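You operate a simulated robot arm through the tools that you are given. There is no shell and no other tool.

You are at the controls of a simulated robot arm. One attempt, no reset.

## Task
Plug in the leader, free the brake, wind to 30 N, then brake.
Fine: the leader goes in the brass socket; go by the pull gauge; do not overwind, the wire whips and parts.

Only the result counts: the job must be done as asked and must still hold three seconds after the hand-in. Knocking over, shifting, dropping, spilling or breaking anything else fails it.

## Robot
A 7-joint arm with a two-finger gripper, fixed in place. Base frame: the origin is at the foot of the arm, x ahead of it, y to its left, z up; the work surface is at about z = 800. Lengths are in mm, angles in degrees, forces in N, time in s.
With the tool pointing down near the work surface it reaches from about 300 to 740 mm from the base axis. Its first joint turns from -166.0 to 166.0 degrees. Payload 1.71 kg.
The TCP is the grasp point between the finger pads, 20 mm short of the fingertips. In the tool frame z runs along the fingers and y along their closing line. Largest opening 96 mm; the body of the gripper starts 113 mm behind the TCP.
Orientation is that of the tool frame in the base frame, as a unit quaternion [x, y, z, w]. With the fingers straight down and closing along the base's y, the tool's x points along the base's -x, its y along +y and its z along -z.

## Interface
- The arm moves only by the tool arm_command. Its argument "deltas" is a list of rows, each a list of 7 numbers: the gripper command, from -1 (fully open) to 1 (shut), values between in proportion, then the shift along the base's x, y, z in mm, then the turn, a rotation vector about the base's x, y, z in rad. In form: [[gripper, x, y, z, ax, ay, az], ...]. A call has 1 to 20 rows; each row shifts and turns the commanded pose from where the row before left it. Each row takes 0.2 s and may step no farther than 50 mm and 8.6 degrees from the row before; otherwise, or with a gripper value out of range, the whole call is refused. A pose out of reach is approached as far as the arm can. The call stops where the force on the tool passes 40 N (or 10 N more than at its start, if that is more) or the arm is blocked; 0.2 s more then pass. Each finger travels about 153 mm/s and halts on what it meets, pressing with about 33 N; the grip force reading is that of the motor and also rises with nothing between the fingers. The clock runs only during rows and for 0.2 s after the last one: add rows that do not move to give the fingers time. It gives the time, the measured TCP pose, the force on the tool (base axes), the opening and the grip force at its end, in the units of the frame above (readings bear some noise), with the torque about the TCP (base axes, N m) and any sound that the robot's microphone picked up.
- Cameras (640 x 400 px; columns grow to the right, rows downward): "scene" is fixed at [218.1, -650.7, 1462.8]; the picture's right is [0.99, -0.13, 0.00], its down [-0.05, -0.41, -0.91] and it looks along [0.11, 0.91, -0.41] (base axes); focal length 353 px, centre (320, 200). "wrist" rides on the gripper at [66, 14, -145] in the tool frame; the picture's right is [-0.21, 0.98, 0.00], its down [-0.88, -0.18, -0.45] and it looks along [-0.44, -0.09, 0.90] (tool axes); focal length 275 px, centre (320, 200). There is no depth. A picture from a camera that has moved, and an enlarged one, comes with that camera's place and axes in the base frame and with its lens.
- get_image(camera): a new picture of that camera. It takes no simulated time.
- move_column(by): slides the trunk up (or, below 0, down) by that many mm; the arm rides with it, the base frame stays. It gives what a move gives, with no picture.
- zoom(camera, box): a new picture of the part [left, top, right, bottom] of that camera's present view, enlarged. It takes no simulated time.
- hand_in(): hands the job in; it is judged then, once.

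Nothing tells you positions but the pictures and the camera data. Unless the task says otherwise, let go and move clear before handing in.

The tools are called after ">>>" by a JSON object that holds its "name" and its "arguments". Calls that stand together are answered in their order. arm_command: Moves the arm, as the interface text tells. Its arguments: {"type":"object","properties":{"deltas":{"type":"array","items":{"type":"array","items":{"type":"number"}}}},"required":["deltas"]} The other tools are called the same way: move_column (by) slides the trunk up or down; get_image (camera) takes a picture; zoom (camera, box) takes an enlarged picture of a part of a camera's view; hand_in () hands the job in.

At the start:

```text
time: 0.0
tcp_pos: [433.0, 309.7, 1204.2]
ee_rot: [0.0, 1.0, 0.0, -0.001]
ft_force: [0.2, -0.4, 0.7]
ft_torque: [0.01, 0.0, 0.02]
finger_gap: 96.0
grip_force: 0.0
trunk travel left (down, up): [-325.0, 61.0]
```

scene: 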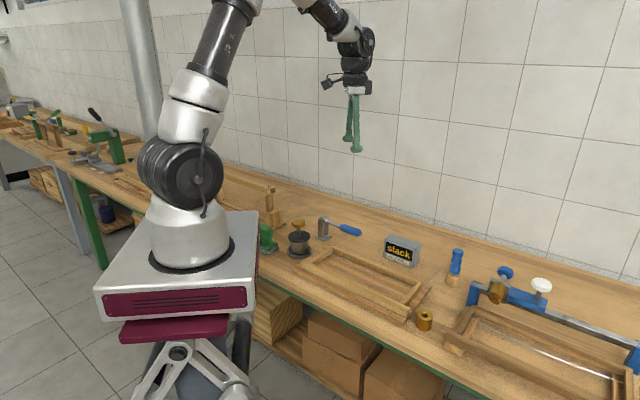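
wrist: 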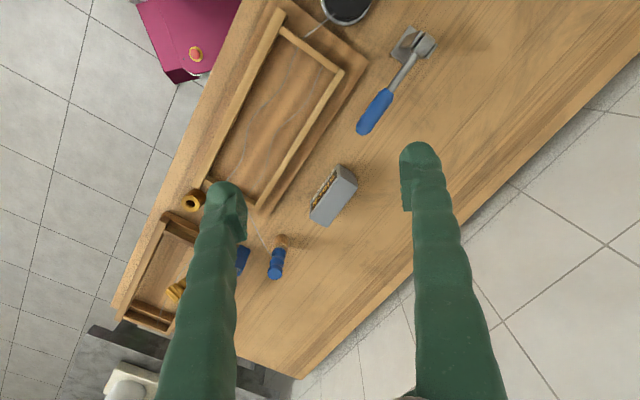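

I see a workbench with a drum/crank on the left, a blue-handled lever (brake), a gauge reading "slack", and a blue-handled leader plug near some brass parts. I'll zoom in on these before moving.

>>> {"name": "zoom", "arguments": {"camera": "scene", "box": [240, 170, 400, 270]}}

>>> {"name": "zoom", "arguments": {"camera": "scene", "box": [360, 220, 500, 340]}}

>>> {"name": "zoom", "arguments": {"camera": "scene", "box": [440, 250, 640, 400]}}

>>> {"name": "zoom", "arguments": {"camera": "wrist", "box": [100, 160, 340, 360]}}

>>> {"name": "zoom", "arguments": {"camera": "wrist", "box": [200, 0, 480, 200]}}

```text
4.00 times, centred on (320, 220) of scene
camera zoom: at [218.1, -650.7, 1462.8], right [0.99, -0.13, 0.0], down [-0.05, -0.41, -0.91], along [0.11, 0.91, -0.41], focal length 1410 px, centre (320, 120)
```

zoom: 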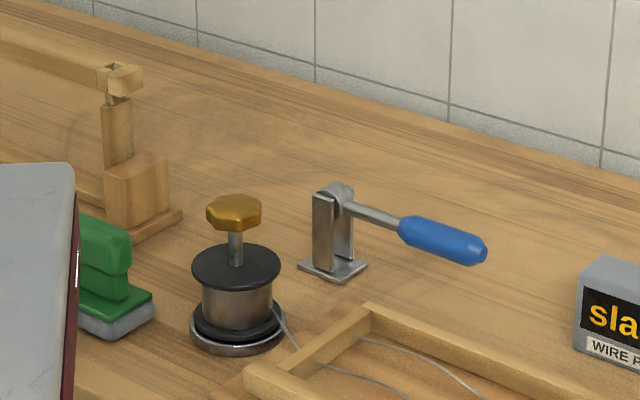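

```text
3.33 times, centred on (430, 280) of scene
camera zoom: at [218.1, -650.7, 1462.8], right [0.99, -0.13, 0.0], down [-0.05, -0.41, -0.91], along [0.11, 0.91, -0.41], focal length 1175 px, centre (-47, -67)
```

zoom: 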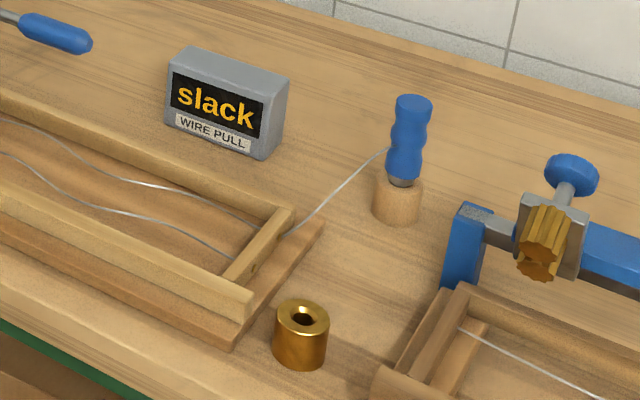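

```text
2.67 times, centred on (540, 325) of scene
camera zoom: at [218.1, -650.7, 1462.8], right [0.99, -0.13, 0.0], down [-0.05, -0.41, -0.91], along [0.11, 0.91, -0.41], focal length 940 px, centre (-267, -133)
```

zoom: 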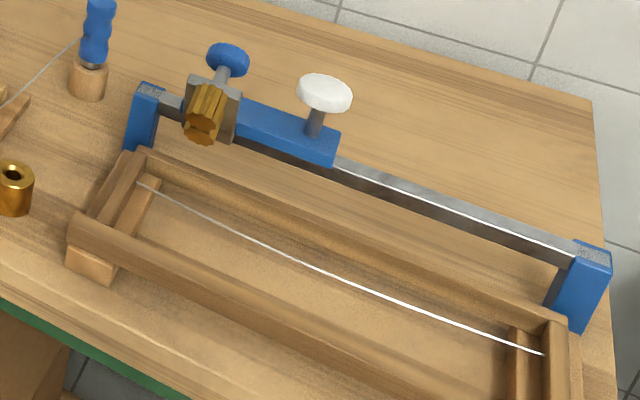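

```text
2.00 times, centred on (220, 260) of wrist
camera zoom: at [366.5, 322.4, 1349.1], right [0.21, 0.98, 0.0], down [0.88, -0.18, 0.44], along [0.43, -0.09, -0.9], focal length 551 px, centre (520, 80)
```

zoom: 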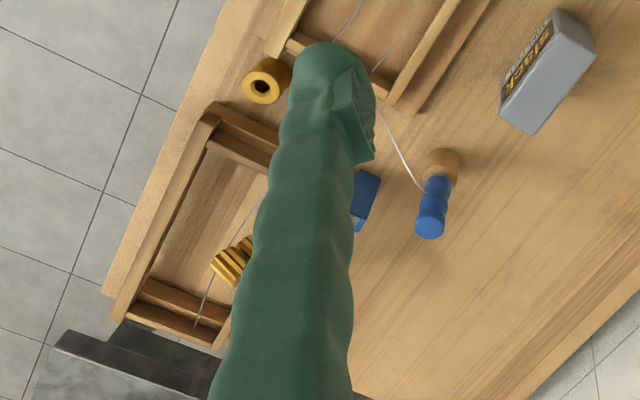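

```text
2.00 times, centred on (340, 100) of wrist
camera zoom: at [366.5, 322.4, 1349.1], right [0.21, 0.98, 0.0], down [0.88, -0.18, 0.44], along [0.43, -0.09, -0.9], focal length 551 px, centre (280, 400)
```

zoom: 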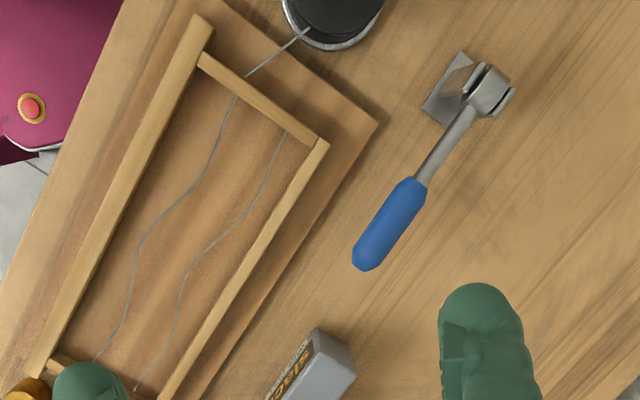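

The leader stands in a wooden holder near (712, 150) and the brass socket is near (562, -2). The drum with its knob is near (273, 390) and the brake lever near (367, 484). I'll move above the leader first to look closer.

>>> {"name": "arm_command", "arguments": {"deltas": [[-1, 32, -20, -18, 0, 0, 0], [-1, 32, -20, -18, 0, 0, 0], [-1, 32, -20, -18, 0, 0, 0], [-1, 32, -20, -18, 0, 0, 0], [-1, 32, -20, -18, 0, 0, 0], [-1, 32, -20, -18, 0, 0, 0], [-1, 32, -20, -18, 0, 0, 0], [-1, 32, -20, -18, 0, 0, 0], [-1, 0, 0, 0, 0, 0, 0]]}}

```text
time: 2.0
tcp_pos: [671.1, 148.8, 1067.0]
ee_rot: [0.0, 1.0, 0.0, 0.007]
ft_force: [-0.9, 0.1, 0.1]
ft_torque: [-0.02, -0.03, -0.01]
finger_gap: 95.9
grip_force: 0.1
trunk travel left (down, up): [-325.0, 61.0]
```

The arm stopped at x=671 rather than the commanded 689, so it may be near its reach limit at this height. I'll look from both cameras.

>>> {"name": "get_image", "arguments": {"camera": "wrist"}}

>>> {"name": "get_image", "arguments": {"camera": "scene"}}

```text
taken
camera wrist: at [602.4, 161.6, 1211.6], right [0.21, 0.98, 0.0], down [0.87, -0.18, 0.46], along [0.45, -0.09, -0.89], focal length 275 px, centre (320, 200)
```

wrist: 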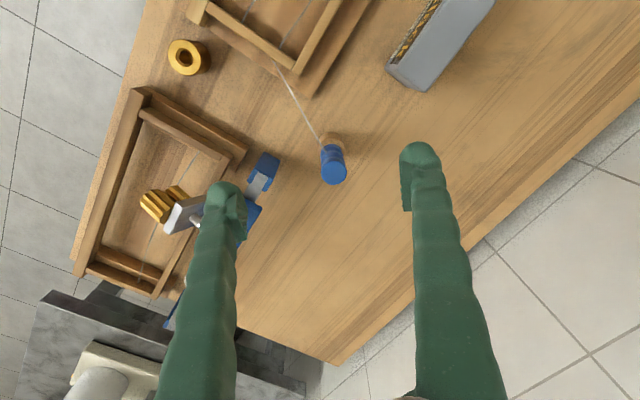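

```text
taken
```

scene: 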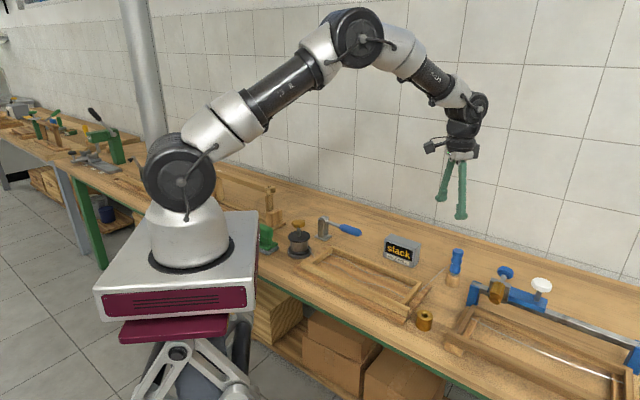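

The leader top looks to be at about (716, 154, 920). I'll lower the trunk to gain reach, then look again.

>>> {"name": "move_column", "arguments": {"by": -80}}

>>> {"name": "get_image", "arguments": {"camera": "wrist"}}

```text
time: 3.2
tcp_pos: [671.9, 149.1, 985.7]
ee_rot: [0.0, 1.0, 0.0, 0.006]
ft_force: [0.0, 0.1, -0.6]
ft_torque: [0.0, 0.0, -0.01]
finger_gap: 96.2
grip_force: 0.2
trunk travel left (down, up): [-245.0, 141.0]
```

```text
taken
camera wrist: at [603.1, 161.4, 1130.6], right [0.21, 0.98, 0.0], down [0.87, -0.18, 0.46], along [0.45, -0.09, -0.89], focal length 275 px, centre (320, 200)
```

wrist: 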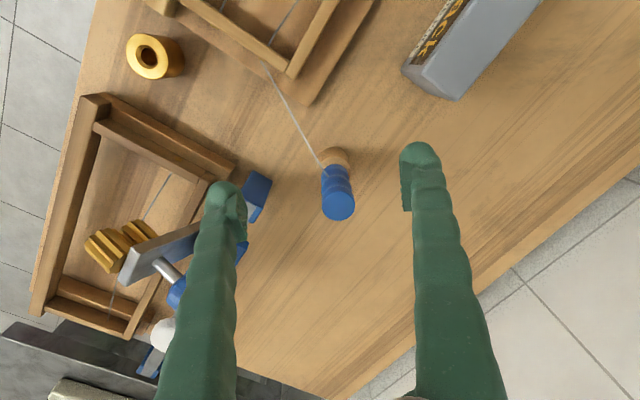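

The leader top is at about (715, 155, 925). I'll come over it with the fingers partly open and descend in steps.

>>> {"name": "arm_command", "arguments": {"deltas": [[-0.5, 15, 2, -20, 0, 0, 0], [-0.5, 10, 2, -15, 0, 0, 0], [-0.5, 0, 0, 0, 0, 0, 0]]}}

>>> {"name": "get_image", "arguments": {"camera": "wrist"}}

>>> {"name": "get_image", "arguments": {"camera": "scene"}}

```text
time: 4.0
tcp_pos: [697.9, 152.6, 950.9]
ee_rot: [0.0, 1.0, 0.0, 0.007]
ft_force: [0.2, 0.6, -0.3]
ft_torque: [0.01, 0.02, 0.02]
finger_gap: 71.8
grip_force: 0.0
trunk travel left (down, up): [-245.0, 141.0]
```

```text
taken
camera wrist: at [629.6, 164.6, 1096.2], right [0.21, 0.98, 0.0], down [0.87, -0.18, 0.46], along [0.45, -0.09, -0.89], focal length 275 px, centre (320, 200)
```

wrist: 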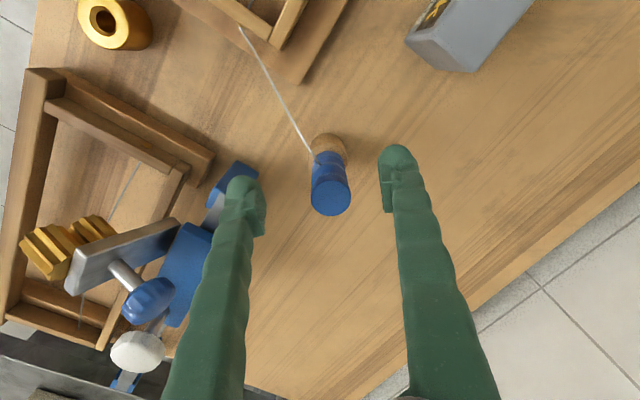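

```text
taken
```

scene: 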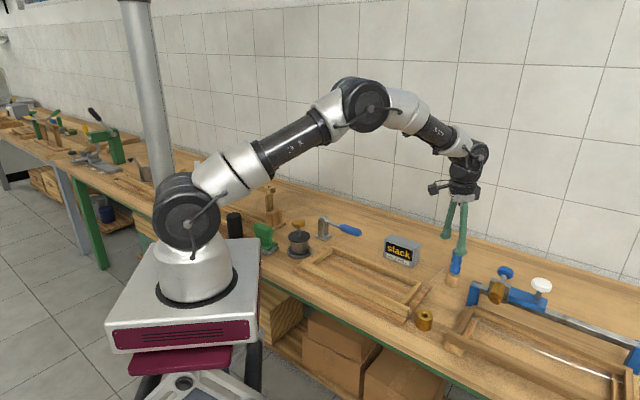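

The leader top is centred at about (715, 154.6). I'll shift over it, then straighten and descend to grip height.

>>> {"name": "arm_command", "arguments": {"deltas": [[-0.5, 17, 2, 0, 0, 0.014, 0], [-0.5, 0, 0, -20, 0, 0, 0], [-0.5, 0, 0, -18, 0, 0, 0], [-0.5, 0, 0, -18, 0, 0, 0], [-0.5, 0, 0, 0, 0, 0, 0]]}}

>>> {"name": "get_image", "arguments": {"camera": "wrist"}}

>>> {"name": "zoom", "arguments": {"camera": "scene", "box": [380, 170, 540, 270]}}

```text
time: 5.2
tcp_pos: [712.9, 153.7, 894.1]
ee_rot: [-0.001, 1.0, 0.0, 0.0]
ft_force: [-0.5, -0.2, -0.1]
ft_torque: [-0.02, 0.02, -0.03]
finger_gap: 72.2
grip_force: 0.1
trunk travel left (down, up): [-245.0, 141.0]
```

```text
taken
camera wrist: at [645.9, 165.7, 1038.6], right [0.21, 0.98, 0.0], down [0.88, -0.18, 0.44], along [0.43, -0.09, -0.9], focal length 275 px, centre (320, 200)
```

wrist: 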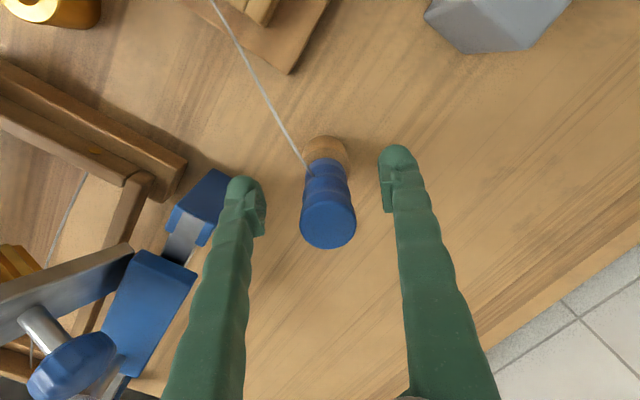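

```text
4.00 times, centred on (460, 220) of scene
camera zoom: at [218.1, -650.7, 1462.8], right [0.99, -0.13, 0.0], down [-0.05, -0.41, -0.91], along [0.11, 0.91, -0.41], focal length 1410 px, centre (-240, 120)
```

zoom: 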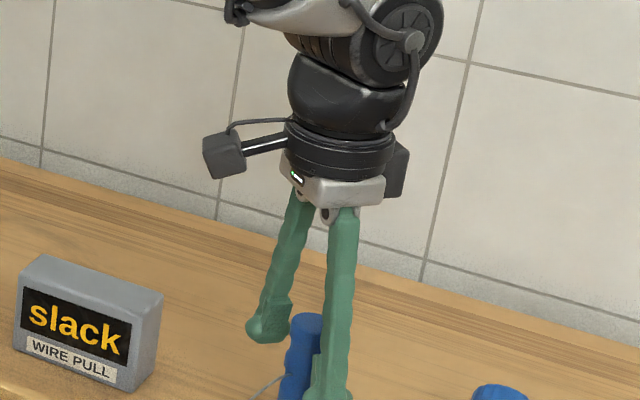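

I'm centred on the handle. I'll shift 2 mm in y and close the fingers on it.

>>> {"name": "arm_command", "arguments": {"deltas": [[-0.5, 0, 2, 0, 0, 0, 0], [1, 0, 0, 0, 0, 0, 0], [1, 0, 0, 0, 0, 0, 0], [1, 0, 0, 0, 0, 0, 0]]}}

>>> {"name": "zoom", "arguments": {"camera": "scene", "box": [380, 220, 540, 320]}}

>>> {"name": "get_image", "arguments": {"camera": "wrist"}}

```text
time: 6.2
tcp_pos: [710.9, 156.1, 893.2]
ee_rot: [-0.001, 1.0, 0.0, -0.001]
ft_force: [-10.1, -1.5, 0.7]
ft_torque: [-0.03, 0.54, 0.01]
finger_gap: 21.7
grip_force: 33.0
trunk travel left (down, up): [-245.0, 141.0]
```

```text
4.00 times, centred on (460, 270) of scene
camera zoom: at [218.1, -650.7, 1462.8], right [0.99, -0.13, 0.0], down [-0.05, -0.41, -0.91], along [0.11, 0.91, -0.41], focal length 1410 px, centre (-240, -80)
```

zoom: 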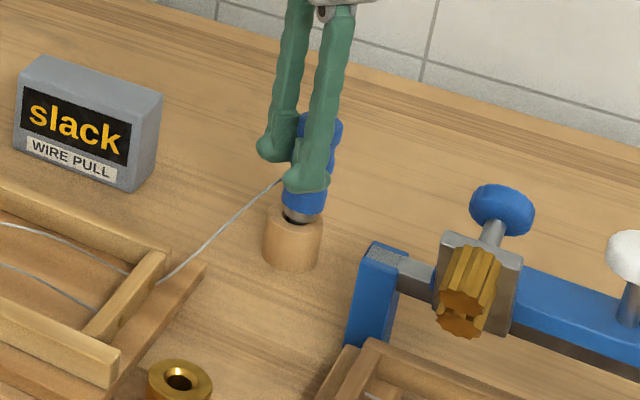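

```text
taken
camera wrist: at [645.0, 168.9, 1039.0], right [0.21, 0.98, 0.0], down [0.88, -0.18, 0.44], along [0.43, -0.09, -0.9], focal length 275 px, centre (320, 200)
```

wrist: 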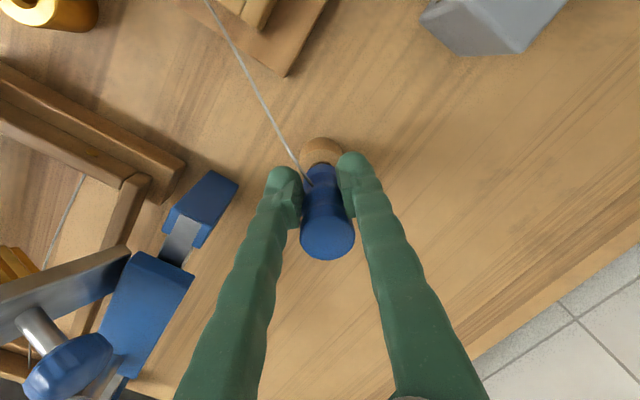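

The handle is gripped, with about 10 N of side load. I'll check how it sits before lifting.

>>> {"name": "zoom", "arguments": {"camera": "scene", "box": [432, 240, 480, 300]}}

>>> {"name": "zoom", "arguments": {"camera": "wrist", "box": [260, 120, 400, 280]}}

```text
6.67 times, centred on (456, 270) of scene
camera zoom: at [218.1, -650.7, 1462.8], right [0.99, -0.13, 0.0], down [-0.05, -0.41, -0.91], along [0.11, 0.91, -0.41], focal length 2351 px, centre (-587, -267)
```

zoom: 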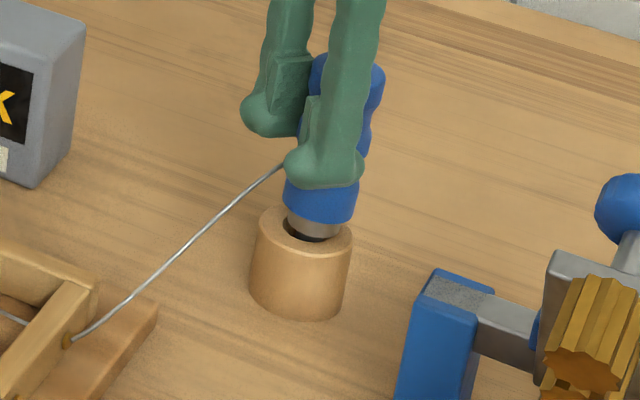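

```text
2.50 times, centred on (330, 200) of wrist
camera zoom: at [645.0, 168.9, 1039.0], right [0.21, 0.98, 0.0], down [0.88, -0.18, 0.44], along [0.43, -0.09, -0.9], focal length 688 px, centre (295, 200)
```

zoom: 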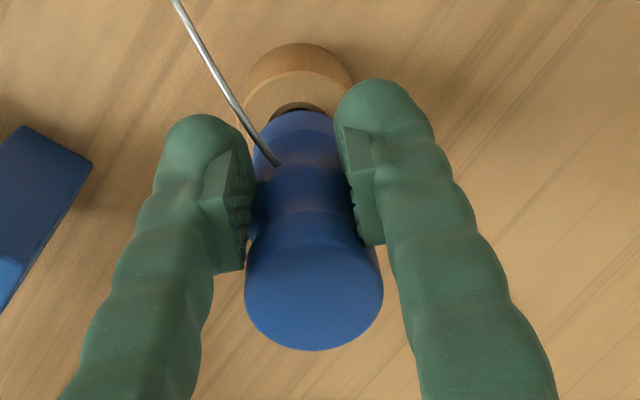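

The handle shifted about 6 mm in +x as I closed, so the grip is off-centre. I'll release, look and re-centre.

>>> {"name": "arm_command", "arguments": {"deltas": [[-0.5, 0, 0, 0, 0, 0, 0], [-0.5, 0, 0, 0, 0, 0, 0], [-0.5, 0, 0, 0, 0, 0, 0]]}}

>>> {"name": "zoom", "arguments": {"camera": "scene", "box": [432, 240, 480, 300]}}

>>> {"name": "zoom", "arguments": {"camera": "wrist", "box": [260, 120, 400, 280]}}

```text
time: 7.0
tcp_pos: [713.2, 156.0, 893.2]
ee_rot: [0.0, 1.0, 0.0, -0.001]
ft_force: [-0.5, 0.7, 0.0]
ft_torque: [-0.01, 0.01, 0.06]
finger_gap: 71.9
grip_force: 0.0
trunk travel left (down, up): [-245.0, 141.0]
```

```text
6.67 times, centred on (456, 270) of scene
camera zoom: at [218.1, -650.7, 1462.8], right [0.99, -0.13, 0.0], down [-0.05, -0.41, -0.91], along [0.11, 0.91, -0.41], focal length 2351 px, centre (-587, -267)
```

zoom: 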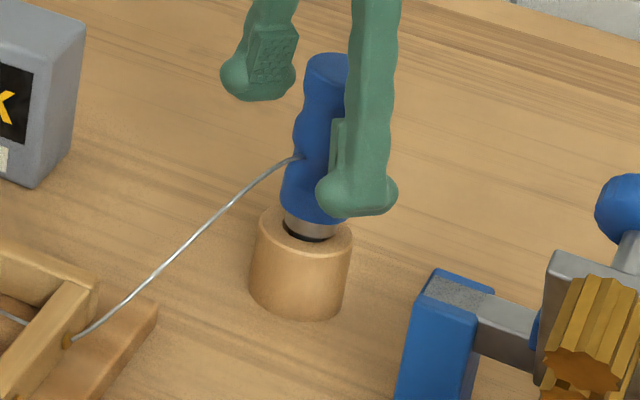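

```text
2.50 times, centred on (330, 200) of wrist
camera zoom: at [646.2, 168.9, 1039.0], right [0.21, 0.98, 0.0], down [0.88, -0.18, 0.44], along [0.43, -0.09, -0.9], focal length 688 px, centre (295, 200)
```

zoom: 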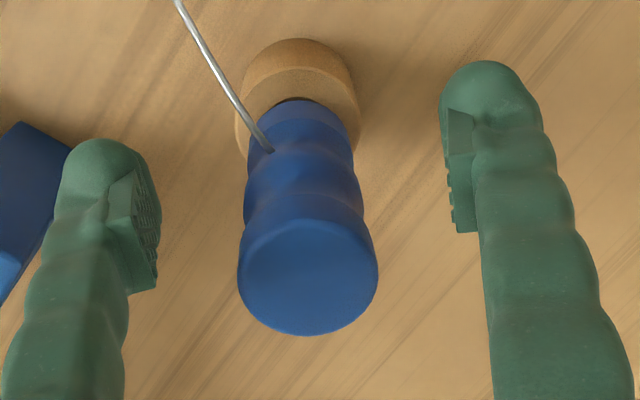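

Released, the axis is at about (716, 156.8). I'll shift to it and regrip.

>>> {"name": "arm_command", "arguments": {"deltas": [[-0.5, 3.5, 0.8, 0, 0, 0, 0], [-0.5, 0, 0, 0, 0, 0, 0], [0.3, 0, 0, 0, 0, 0, 0], [1, 0, 0, 0, 0, 0, 0], [1, 0, 0, 0, 0, 0, 0], [1, 0, 0, 0, 0, 0, 0]]}}

>>> {"name": "zoom", "arguments": {"camera": "scene", "box": [432, 240, 480, 300]}}

>>> {"name": "zoom", "arguments": {"camera": "wrist", "box": [260, 120, 400, 280]}}

```text
time: 8.4
tcp_pos: [717.3, 158.4, 893.1]
ee_rot: [0.0, 1.0, -0.001, -0.001]
ft_force: [-0.5, -1.7, 0.1]
ft_torque: [-0.1, 0.03, -0.04]
finger_gap: 28.0
grip_force: 32.8
trunk travel left (down, up): [-245.0, 141.0]
```

```text
6.67 times, centred on (456, 270) of scene
camera zoom: at [218.1, -650.7, 1462.8], right [0.99, -0.13, 0.0], down [-0.05, -0.41, -0.91], along [0.11, 0.91, -0.41], focal length 2351 px, centre (-587, -267)
```

zoom: 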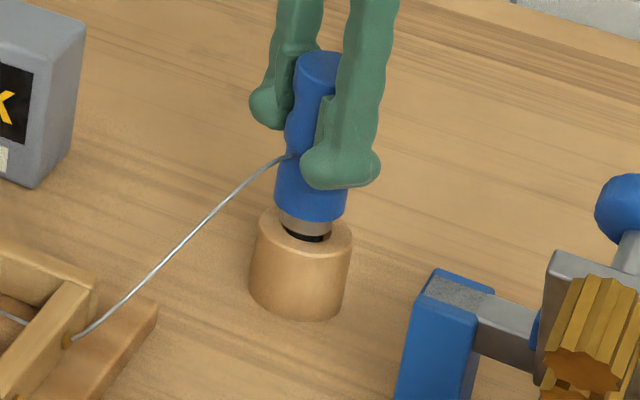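

```text
2.50 times, centred on (330, 200) of wrist
camera zoom: at [651.1, 170.4, 1039.2], right [0.21, 0.98, 0.0], down [0.88, -0.18, 0.44], along [0.43, -0.09, -0.9], focal length 688 px, centre (295, 200)
```

zoom: 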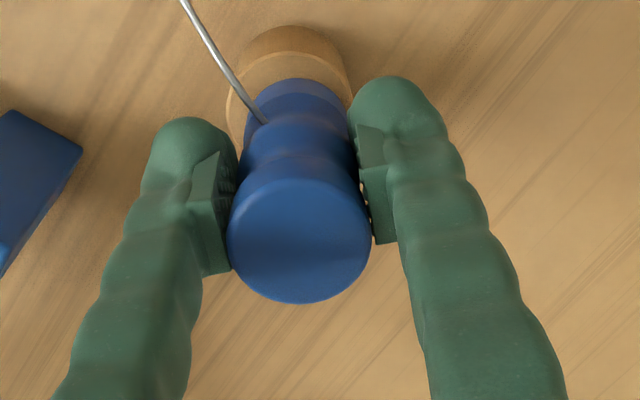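

Now the grip is centred (28 mm opening) with no side load. I'll lift it out and check.

>>> {"name": "arm_command", "arguments": {"deltas": [[1, 0, 0, 15, 0, 0, 0], [1, 0, 0, 20, 0, 0, 0], [1, 0, 0, 20, 0, 0, 0], [1, 0, 0, 15, 0, 0, 0], [1, 0, 0, 0, 0, 0, 0]]}}

>>> {"name": "get_image", "arguments": {"camera": "scene"}}

>>> {"name": "zoom", "arguments": {"camera": "scene", "box": [400, 210, 500, 340]}}

>>> {"name": "get_image", "arguments": {"camera": "wrist"}}

```text
time: 9.6
tcp_pos: [700.9, 160.6, 980.3]
ee_rot: [-0.001, 1.0, 0.001, 0.009]
ft_force: [-1.3, -0.4, -0.9]
ft_torque: [0.04, -0.13, -0.01]
finger_gap: 27.8
grip_force: 33.2
trunk travel left (down, up): [-245.0, 141.0]
stopped in row 5: the arm was blocked; the commanded pose is now the measured one
```

```text
taken
```

scene: 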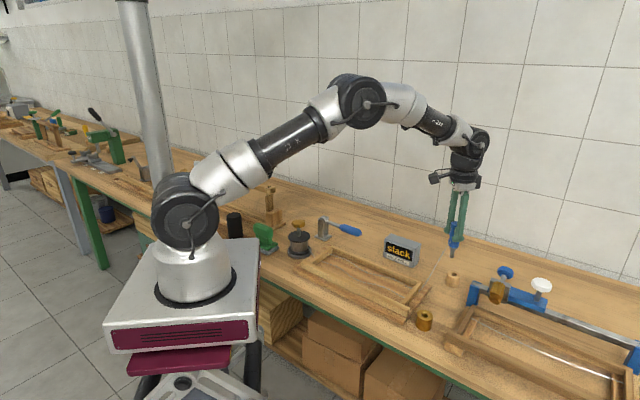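

```text
3.08 times, centred on (450, 275) of scene
camera zoom: at [218.1, -650.7, 1462.8], right [0.99, -0.13, 0.0], down [-0.05, -0.41, -0.91], along [0.11, 0.91, -0.41], focal length 1085 px, centre (-80, -31)
```

zoom: 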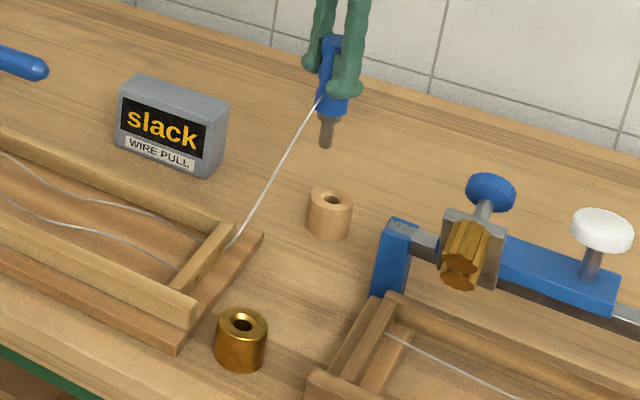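

```text
taken
camera wrist: at [631.4, 172.9, 1124.0], right [0.2, 0.98, 0.01], down [0.87, -0.18, 0.46], along [0.45, -0.09, -0.89], focal length 275 px, centre (320, 200)
```

wrist: 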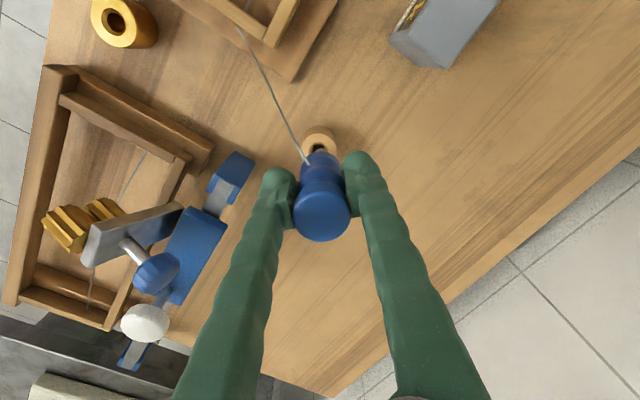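

The leader is free, with its shaft tip about 92 mm below the TCP, and the wire is trailing freely. I'll carry it over toward the brass socket and look down at it.

>>> {"name": "arm_command", "arguments": {"deltas": [[1, -22, -22, 0, 0, 0.018, 0], [1, -22, -26, 0, 0, 0, 0], [1, -22, -26, 0, 0, 0, 0], [1, -22, -26, 0, 0, 0, 0], [1, -22, -26, 0, 0, 0, 0], [1, -20, -26, 0, 0, 0, 0], [1, 0, 0, 0, 0, 0, 0]]}}

>>> {"name": "get_image", "arguments": {"camera": "wrist"}}

>>> {"name": "zoom", "arguments": {"camera": "scene", "box": [360, 220, 500, 340]}}

```text
time: 11.2
tcp_pos: [571.0, 9.3, 978.6]
ee_rot: [0.0, 1.0, 0.0, -0.002]
ft_force: [0.1, 0.3, -0.6]
ft_torque: [0.03, 0.01, 0.02]
finger_gap: 28.1
grip_force: 33.1
trunk travel left (down, up): [-245.0, 141.0]
```

```text
taken
camera wrist: at [504.7, 21.4, 1123.8], right [0.21, 0.98, 0.0], down [0.88, -0.18, 0.44], along [0.43, -0.09, -0.9], focal length 275 px, centre (320, 200)
```

wrist: 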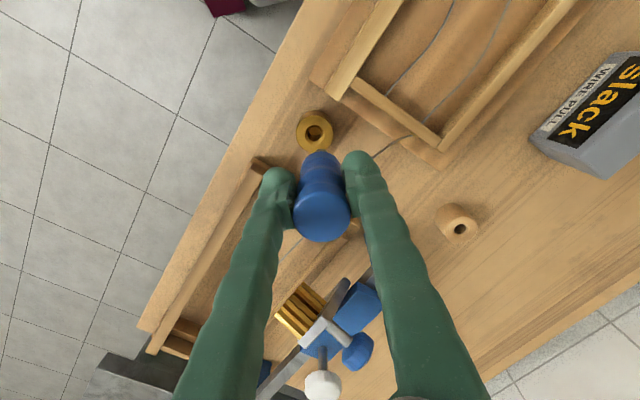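

```text
3.33 times, centred on (430, 280) of scene
camera zoom: at [218.1, -650.7, 1462.8], right [0.99, -0.13, 0.0], down [-0.05, -0.41, -0.91], along [0.11, 0.91, -0.41], focal length 1175 px, centre (-47, -67)
```

zoom: 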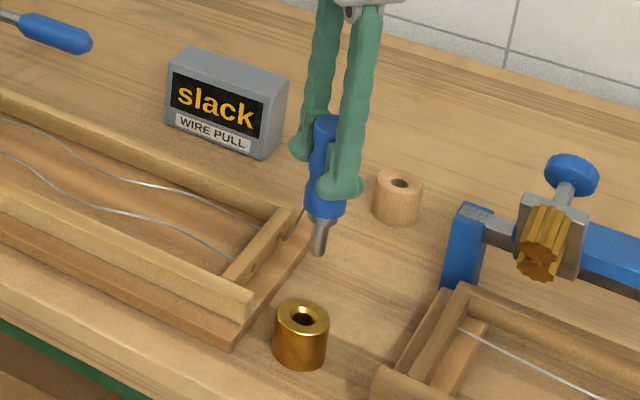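

The socket is near (565, 4.5), but the wire exits the handle toward -x and would wrap a finger here. I'll turn the gripper -90° about z so the wire faces the tray (+y), then look again.

>>> {"name": "arm_command", "arguments": {"deltas": [[1, -1, 0, 3, 0, 0, -0.1428], [1, 0, 0, 0, 0, 0, -0.1428], [1, 0, 0, 0, 0, 0, -0.1428], [1, 0, 0, 0, 0, 0, -0.1428], [1, 0, 0, 0, 0, 0, -0.1428], [1, 0, 0, 0, 0, 0, -0.1428], [1, 0, 0, 0, 0, 0, -0.1428], [1, 0, 0, 0, 0, 0, -0.1428], [1, 0, 0, 0, 0, 0, -0.1428], [1, 0, 0, 0, 0, 0, -0.1428], [1, 0, 0, 0, 0, 0, -0.1428], [1, 0, 0, 0, 0, 0, 0]]}}

>>> {"name": "get_image", "arguments": {"camera": "wrist"}}

>>> {"name": "zoom", "arguments": {"camera": "scene", "box": [360, 220, 500, 340]}}

```text
time: 13.8
tcp_pos: [570.3, 8.4, 979.5]
ee_rot: [0.708, 0.707, 0.0, -0.001]
ft_force: [-1.2, -0.1, 0.5]
ft_torque: [-0.01, 0.01, 0.0]
finger_gap: 27.8
grip_force: 33.4
trunk travel left (down, up): [-245.0, 141.0]
```

```text
taken
camera wrist: at [584.0, 72.2, 1124.5], right [0.98, -0.21, 0.0], down [-0.19, -0.88, 0.44], along [-0.09, -0.43, -0.9], focal length 275 px, centre (320, 200)
```

wrist: 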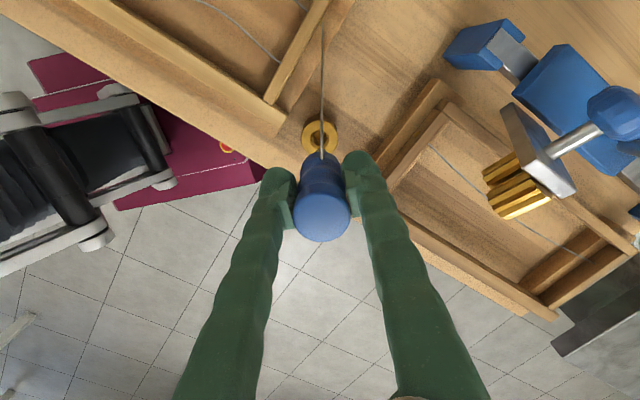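

```text
3.33 times, centred on (430, 280) of scene
camera zoom: at [218.1, -650.7, 1462.8], right [0.99, -0.13, 0.0], down [-0.05, -0.41, -0.91], along [0.11, 0.91, -0.41], focal length 1175 px, centre (-47, -67)
```

zoom: 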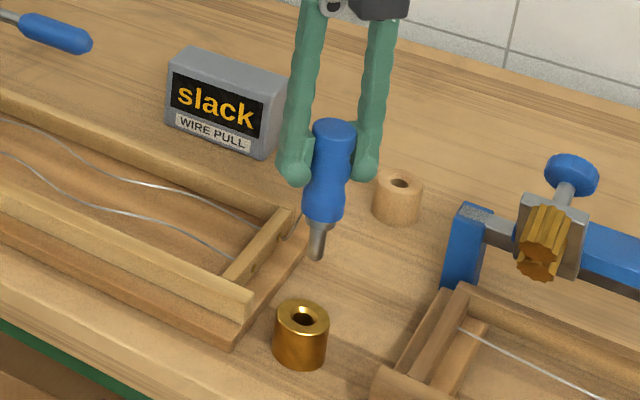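

The turn worked and the wire runs clear. I'll zoom in to locate the socket bore precisely.

>>> {"name": "zoom", "arguments": {"camera": "wrist", "box": [280, 100, 360, 170]}}

>>> {"name": "zoom", "arguments": {"camera": "scene", "box": [405, 240, 445, 340]}}

```text
5.71 times, centred on (320, 135) of wrist
camera zoom: at [584.0, 72.2, 1124.5], right [0.98, -0.21, 0.0], down [-0.19, -0.88, 0.44], along [-0.09, -0.43, -0.9], focal length 1573 px, centre (320, 571)
```

zoom: 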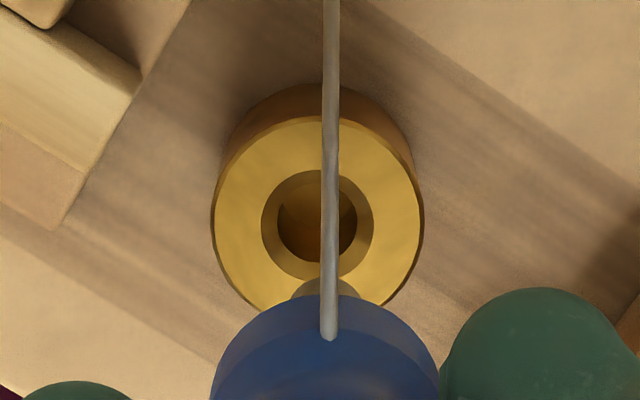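

```text
4.00 times, centred on (425, 290) of scene
camera zoom: at [218.1, -650.7, 1462.8], right [0.99, -0.13, 0.0], down [-0.05, -0.41, -0.91], along [0.11, 0.91, -0.41], focal length 1410 px, centre (-100, -160)
```

zoom: 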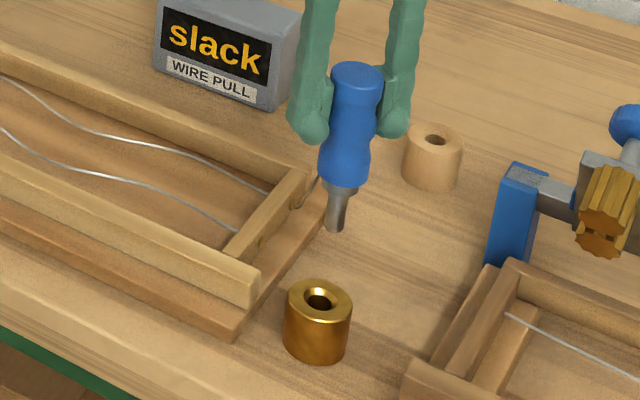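

The bore is chamfered and sits at about (567.5, 4.3). I'll check how straight the leader hangs in the grip by comparing with the earlier view.

>>> {"name": "zoom", "arguments": {"camera": "wrist", "box": [260, 120, 400, 280]}}

>>> {"name": "zoom", "arguments": {"camera": "scene", "box": [405, 245, 437, 325]}}

```text
2.50 times, centred on (330, 200) of wrist
camera zoom: at [584.0, 72.2, 1124.5], right [0.98, -0.21, 0.0], down [-0.19, -0.88, 0.44], along [-0.09, -0.43, -0.9], focal length 688 px, centre (295, 200)
```

zoom: 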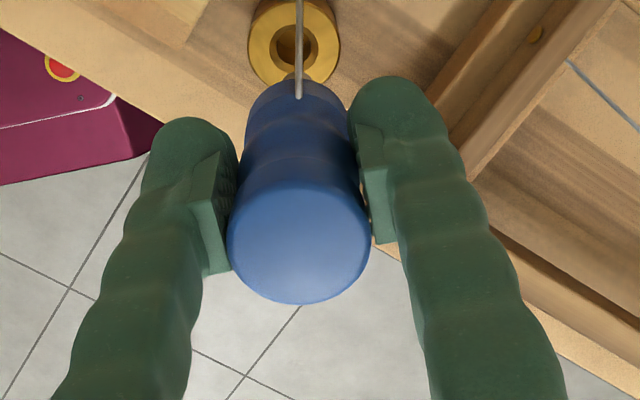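

```text
5.00 times, centred on (421, 285) of scene
camera zoom: at [218.1, -650.7, 1462.8], right [0.99, -0.13, 0.0], down [-0.05, -0.41, -0.91], along [0.11, 0.91, -0.41], focal length 1763 px, centre (-185, -225)
```

zoom: 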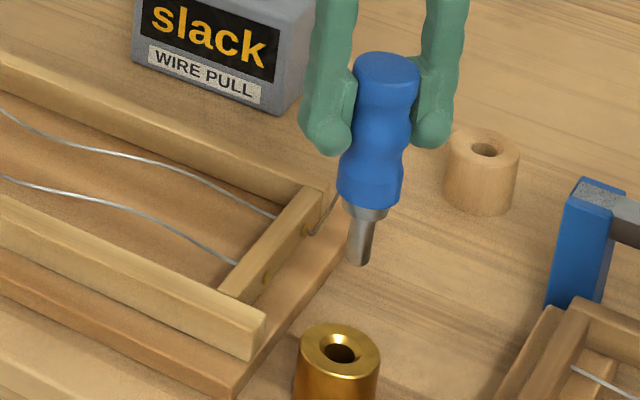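

The leader hasn't slipped in the grip. I'll lower it to just above the socket so I can compare tip and bore directly.

>>> {"name": "arm_command", "arguments": {"deltas": [[1, -2, -2, -15, 0, 0, 0], [1, 0, 0, -15, 0, 0, 0], [1, 0, 0, -11, 0, 0, 0], [1, 0, 0, 0, 0, 0, 0]]}}

>>> {"name": "zoom", "arguments": {"camera": "wrist", "box": [280, 80, 360, 150]}}

>>> {"name": "zoom", "arguments": {"camera": "scene", "box": [405, 260, 445, 335]}}

```text
time: 14.8
tcp_pos: [569.9, 5.5, 938.4]
ee_rot: [0.707, 0.707, 0.001, -0.001]
ft_force: [0.0, -0.2, -1.1]
ft_torque: [0.04, -0.05, -0.01]
finger_gap: 27.9
grip_force: 33.1
trunk travel left (down, up): [-245.0, 141.0]
```

```text
5.71 times, centred on (320, 115) of wrist
camera zoom: at [583.3, 69.4, 1083.9], right [0.98, -0.21, 0.0], down [-0.18, -0.88, 0.44], along [-0.09, -0.43, -0.9], focal length 1573 px, centre (320, 686)
```

zoom: 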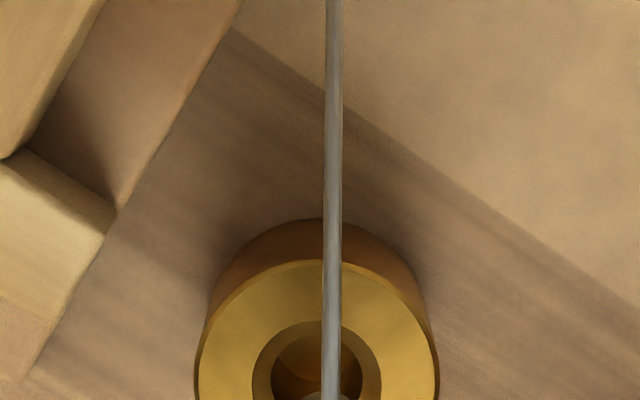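

```text
5.33 times, centred on (425, 298) of scene
camera zoom: at [218.1, -650.7, 1462.8], right [0.99, -0.13, 0.0], down [-0.05, -0.41, -0.91], along [0.11, 0.91, -0.41], focal length 1881 px, centre (-240, -320)
```

zoom: 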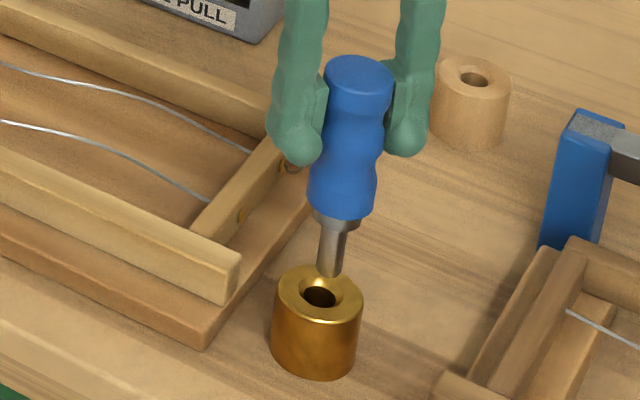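

The tip is about 2.5 mm too far in +x. I'll check y with the wrist camera.

>>> {"name": "zoom", "arguments": {"camera": "wrist", "box": [280, 110, 360, 180]}}

>>> {"name": "zoom", "arguments": {"camera": "scene", "box": [415, 295, 435, 325]}}

```text
5.71 times, centred on (320, 145) of wrist
camera zoom: at [583.3, 69.4, 1083.9], right [0.98, -0.21, 0.0], down [-0.18, -0.88, 0.44], along [-0.09, -0.43, -0.9], focal length 1573 px, centre (320, 514)
```

zoom: 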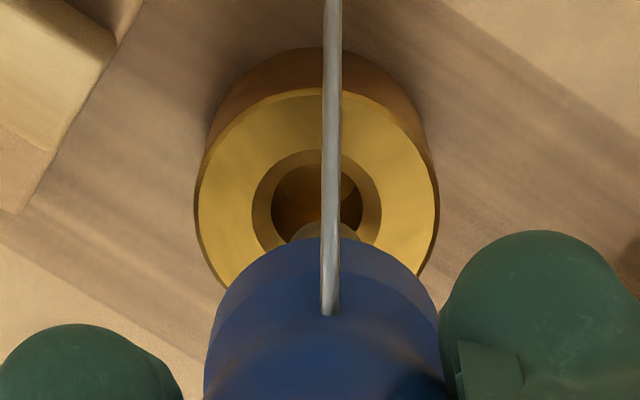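

```text
13.33 times, centred on (425, 310) of scene
camera zoom: at [218.1, -650.7, 1462.8], right [0.99, -0.13, 0.0], down [-0.05, -0.41, -0.91], along [0.11, 0.91, -0.41], focal length 4702 px, centre (-1080, -1267)
```

zoom: 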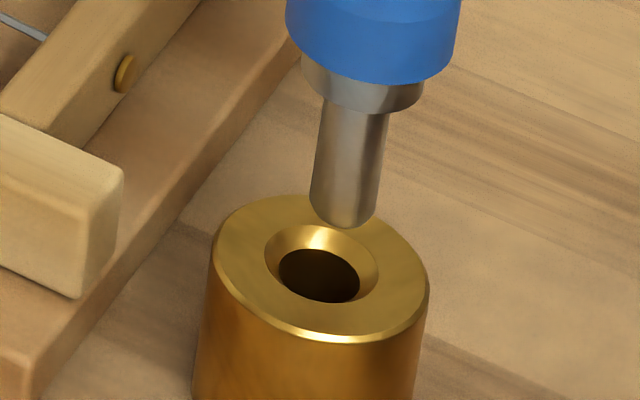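

The leader looks tilted about 3.4° in the grip, with its tip about 4.5 mm toward -y and 14 mm above the socket. I'll rotate the tool +0.06 rad about x to straighten it, nudge x, and look again.

>>> {"name": "arm_command", "arguments": {"deltas": [[1, -1, 0, 0, 0.06, 0, 0], [1, 0, 0, 0, 0, 0, 0]]}}

>>> {"name": "zoom", "arguments": {"camera": "wrist", "box": [280, 110, 360, 180]}}

>>> {"name": "zoom", "arguments": {"camera": "scene", "box": [415, 295, 435, 325]}}

>>> {"name": "zoom", "arguments": {"camera": "scene", "box": [405, 260, 445, 335]}}

```text
time: 15.4
tcp_pos: [568.6, 5.6, 938.4]
ee_rot: [0.707, 0.707, 0.022, -0.023]
ft_force: [1.2, 0.1, -0.4]
ft_torque: [0.04, 0.03, 0.01]
finger_gap: 27.9
grip_force: 32.8
trunk travel left (down, up): [-245.0, 141.0]
```

```text
5.71 times, centred on (320, 145) of wrist
camera zoom: at [581.8, 61.1, 1087.2], right [0.98, -0.2, -0.01], down [-0.18, -0.9, 0.39], along [-0.09, -0.38, -0.92], focal length 1573 px, centre (320, 514)
```

zoom: 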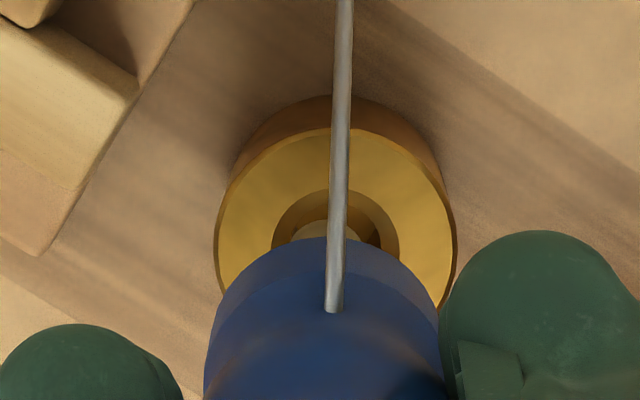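

```text
13.33 times, centred on (425, 310) of scene
camera zoom: at [218.1, -650.7, 1462.8], right [0.99, -0.13, 0.0], down [-0.05, -0.41, -0.91], along [0.11, 0.91, -0.41], focal length 4702 px, centre (-1080, -1267)
```

zoom: 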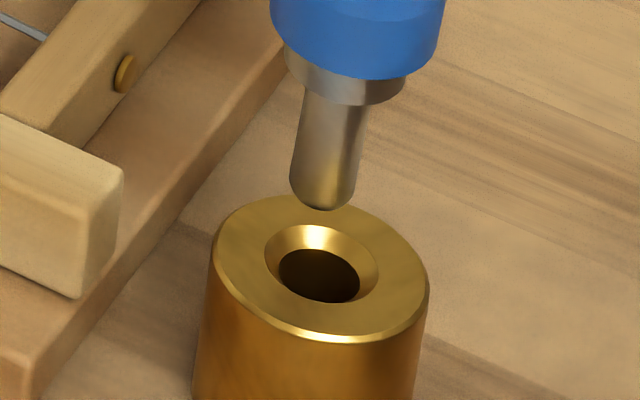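

```text
5.33 times, centred on (425, 298) of scene
camera zoom: at [218.1, -650.7, 1462.8], right [0.99, -0.13, 0.0], down [-0.05, -0.41, -0.91], along [0.11, 0.91, -0.41], focal length 1881 px, centre (-240, -320)
```

zoom: 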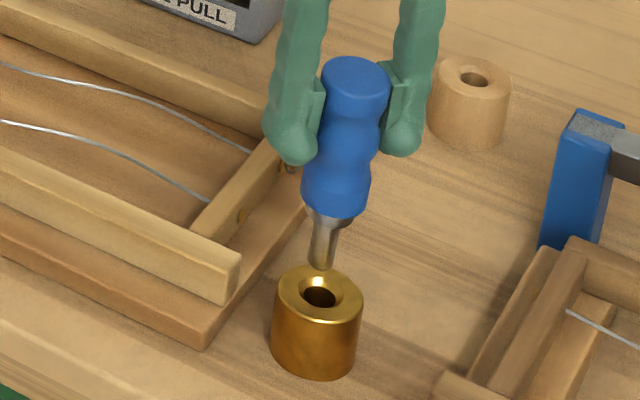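

The leader is nearly vertical about x, with a slight lean about y of roughly 0.018 rad. I'll correct that, which also brings the tip about 1.6 mm in +x, and then recheck.

>>> {"name": "arm_command", "arguments": {"deltas": [[1, 0, 0, -4, 0, -0.018, 0], [1, 0, 0, 0, 0, 0, 0]]}}

>>> {"name": "zoom", "arguments": {"camera": "wrist", "box": [280, 110, 360, 180]}}

>>> {"name": "zoom", "arguments": {"camera": "scene", "box": [415, 295, 435, 325]}}

>>> {"name": "zoom", "arguments": {"camera": "scene", "box": [405, 260, 445, 335]}}

```text
time: 16.0
tcp_pos: [568.2, 5.0, 935.0]
ee_rot: [0.706, 0.707, 0.028, -0.016]
ft_force: [0.4, 0.3, -0.3]
ft_torque: [0.0, -0.03, -0.03]
finger_gap: 28.0
grip_force: 32.9
trunk travel left (down, up): [-245.0, 141.0]
```

```text
5.71 times, centred on (320, 145) of wrist
camera zoom: at [578.7, 60.6, 1083.4], right [0.98, -0.2, 0.0], down [-0.19, -0.9, 0.39], along [-0.08, -0.38, -0.92], focal length 1573 px, centre (320, 514)
```

zoom: 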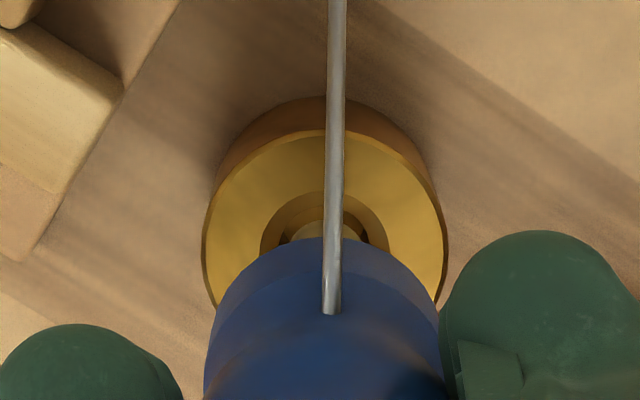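

```text
13.33 times, centred on (425, 310) of scene
camera zoom: at [218.1, -650.7, 1462.8], right [0.99, -0.13, 0.0], down [-0.05, -0.41, -0.91], along [0.11, 0.91, -0.41], focal length 4702 px, centre (-1080, -1267)
```

zoom: 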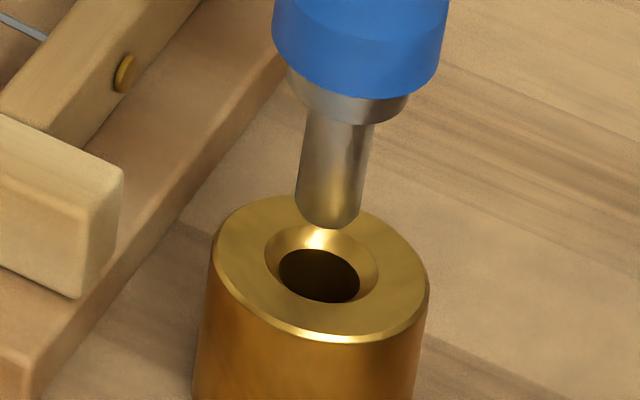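

```text
5.33 times, centred on (425, 298) of scene
camera zoom: at [218.1, -650.7, 1462.8], right [0.99, -0.13, 0.0], down [-0.05, -0.41, -0.91], along [0.11, 0.91, -0.41], focal length 1881 px, centre (-240, -320)
```

zoom: 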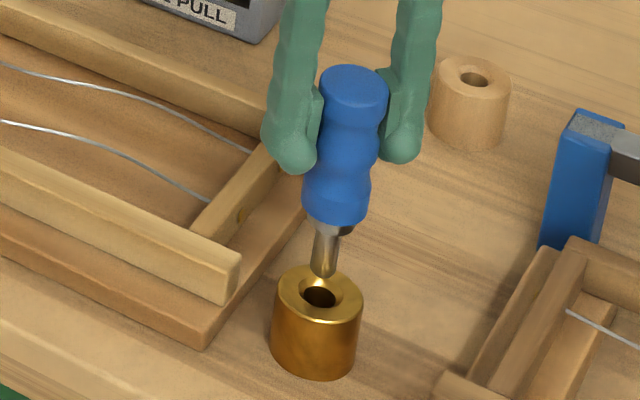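

The tip lines up with the bore, about 10 mm above it. I'll descend slowly while watching the force.

>>> {"name": "arm_command", "arguments": {"deltas": [[1, 0, 0, -6, 0, 0, 0], [1, 0, 0, -5, 0, 0, 0], [1, 0, 0, -5, 0, 0, 0], [1, 0, 0, 0, 0, 0, 0]]}}

>>> {"name": "zoom", "arguments": {"camera": "scene", "box": [415, 290, 435, 325]}}

>>> {"name": "zoom", "arguments": {"camera": "wrist", "box": [280, 110, 360, 180]}}

```text
time: 17.0
tcp_pos: [568.7, 5.6, 917.8]
ee_rot: [0.707, 0.707, 0.027, -0.015]
ft_force: [-2.5, -7.2, -4.2]
ft_torque: [-0.65, 0.16, -0.03]
finger_gap: 28.1
grip_force: 33.2
trunk travel left (down, up): [-245.0, 141.0]
```

```text
11.43 times, centred on (425, 308) of scene
camera zoom: at [218.1, -650.7, 1462.8], right [0.99, -0.13, 0.0], down [-0.05, -0.41, -0.91], along [0.11, 0.91, -0.41], focal length 4030 px, centre (-880, -1029)
```

zoom: 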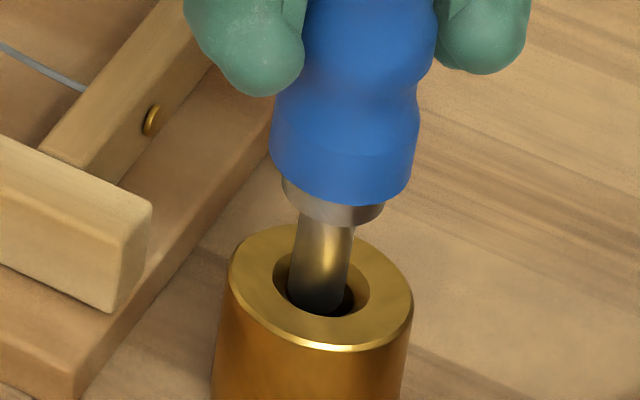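

```text
5.71 times, centred on (320, 145) of wrist
camera zoom: at [579.0, 60.4, 1066.6], right [0.98, -0.21, 0.0], down [-0.19, -0.9, 0.39], along [-0.08, -0.38, -0.92], focal length 1573 px, centre (320, 514)
```

zoom: 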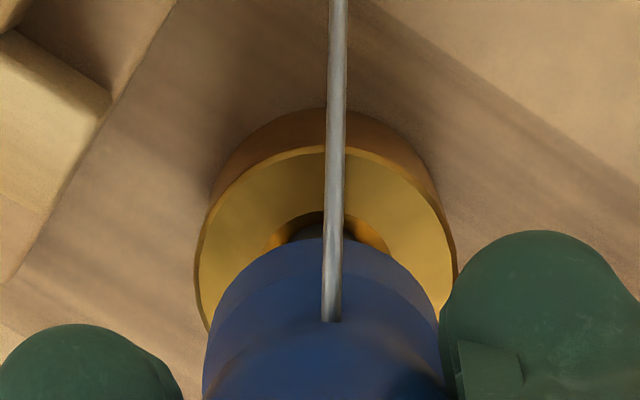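

The tip has entered the bore with about 7 N of side force along y. I'll shift slightly in -y and see whether it relaxes.

>>> {"name": "arm_command", "arguments": {"deltas": [[1, 0, -1.2, 0, 0, 0, 0], [1, 0, 0, 0, 0, 0, 0]]}}

```text
time: 17.6
tcp_pos: [569.2, 5.5, 918.1]
ee_rot: [0.706, 0.707, 0.028, -0.016]
ft_force: [-4.3, -5.1, -2.9]
ft_torque: [-0.37, 0.46, -0.01]
finger_gap: 28.1
grip_force: 33.2
trunk travel left (down, up): [-245.0, 141.0]
```

>>> {"name": "arm_command", "arguments": {"deltas": [[1, -1, -1.5, 0, 0, 0, 0], [1, 0, 0, 0, 0, 0, 0]]}}

```text
time: 18.2
tcp_pos: [568.2, 2.9, 920.1]
ee_rot: [0.707, 0.707, 0.028, -0.015]
ft_force: [0.5, 0.0, -0.3]
ft_torque: [0.0, -0.02, -0.02]
finger_gap: 27.9
grip_force: 32.8
trunk travel left (down, up): [-245.0, 141.0]
```

Forces are now zero. I'll continue down.

>>> {"name": "arm_command", "arguments": {"deltas": [[1, 0, 0, -5, 0, 0, 0], [1, 0, 0, -5, 0, 0, 0], [1, 0, 0, 0, 0, 0, 0]]}}

>>> {"name": "zoom", "arguments": {"camera": "scene", "box": [415, 290, 435, 325]}}

```text
time: 19.0
tcp_pos: [568.4, 2.3, 909.1]
ee_rot: [0.707, 0.707, 0.028, -0.015]
ft_force: [-0.1, 0.3, -1.0]
ft_torque: [-0.02, -0.03, 0.01]
finger_gap: 28.1
grip_force: 32.9
trunk travel left (down, up): [-245.0, 141.0]
```

```text
11.43 times, centred on (425, 308) of scene
camera zoom: at [218.1, -650.7, 1462.8], right [0.99, -0.13, 0.0], down [-0.05, -0.41, -0.91], along [0.11, 0.91, -0.41], focal length 4030 px, centre (-880, -1029)
```

zoom: 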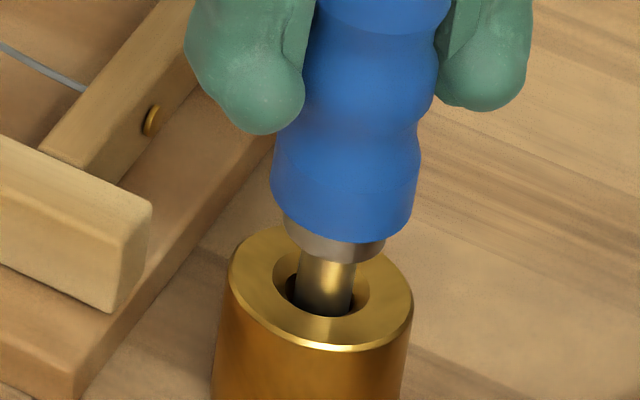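

Entering cleanly with no force. I'll keep going down.

>>> {"name": "arm_command", "arguments": {"deltas": [[1, 0, 0, -5, 0, 0, 0], [1, 0, 0, -5, 0, 0, 0], [1, 0, 0, 0, 0, 0, 0]]}}

>>> {"name": "zoom", "arguments": {"camera": "scene", "box": [415, 290, 435, 325]}}

```text
time: 19.8
tcp_pos: [566.3, 2.4, 898.2]
ee_rot: [0.706, 0.707, 0.029, -0.016]
ft_force: [0.0, 0.2, -1.0]
ft_torque: [0.0, -0.01, 0.04]
finger_gap: 27.8
grip_force: 32.8
trunk travel left (down, up): [-245.0, 141.0]
```

```text
11.43 times, centred on (425, 308) of scene
camera zoom: at [218.1, -650.7, 1462.8], right [0.99, -0.13, 0.0], down [-0.05, -0.41, -0.91], along [0.11, 0.91, -0.41], focal length 4030 px, centre (-880, -1029)
```

zoom: 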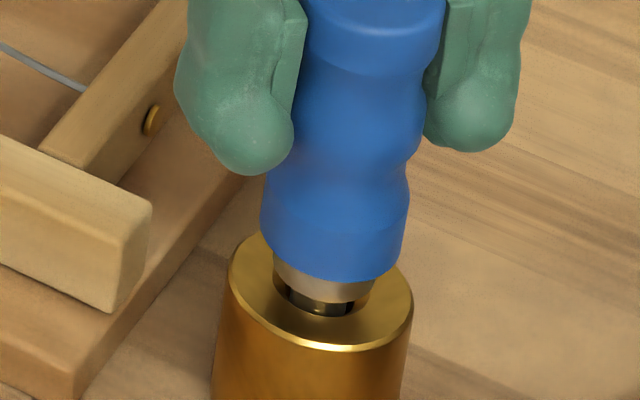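

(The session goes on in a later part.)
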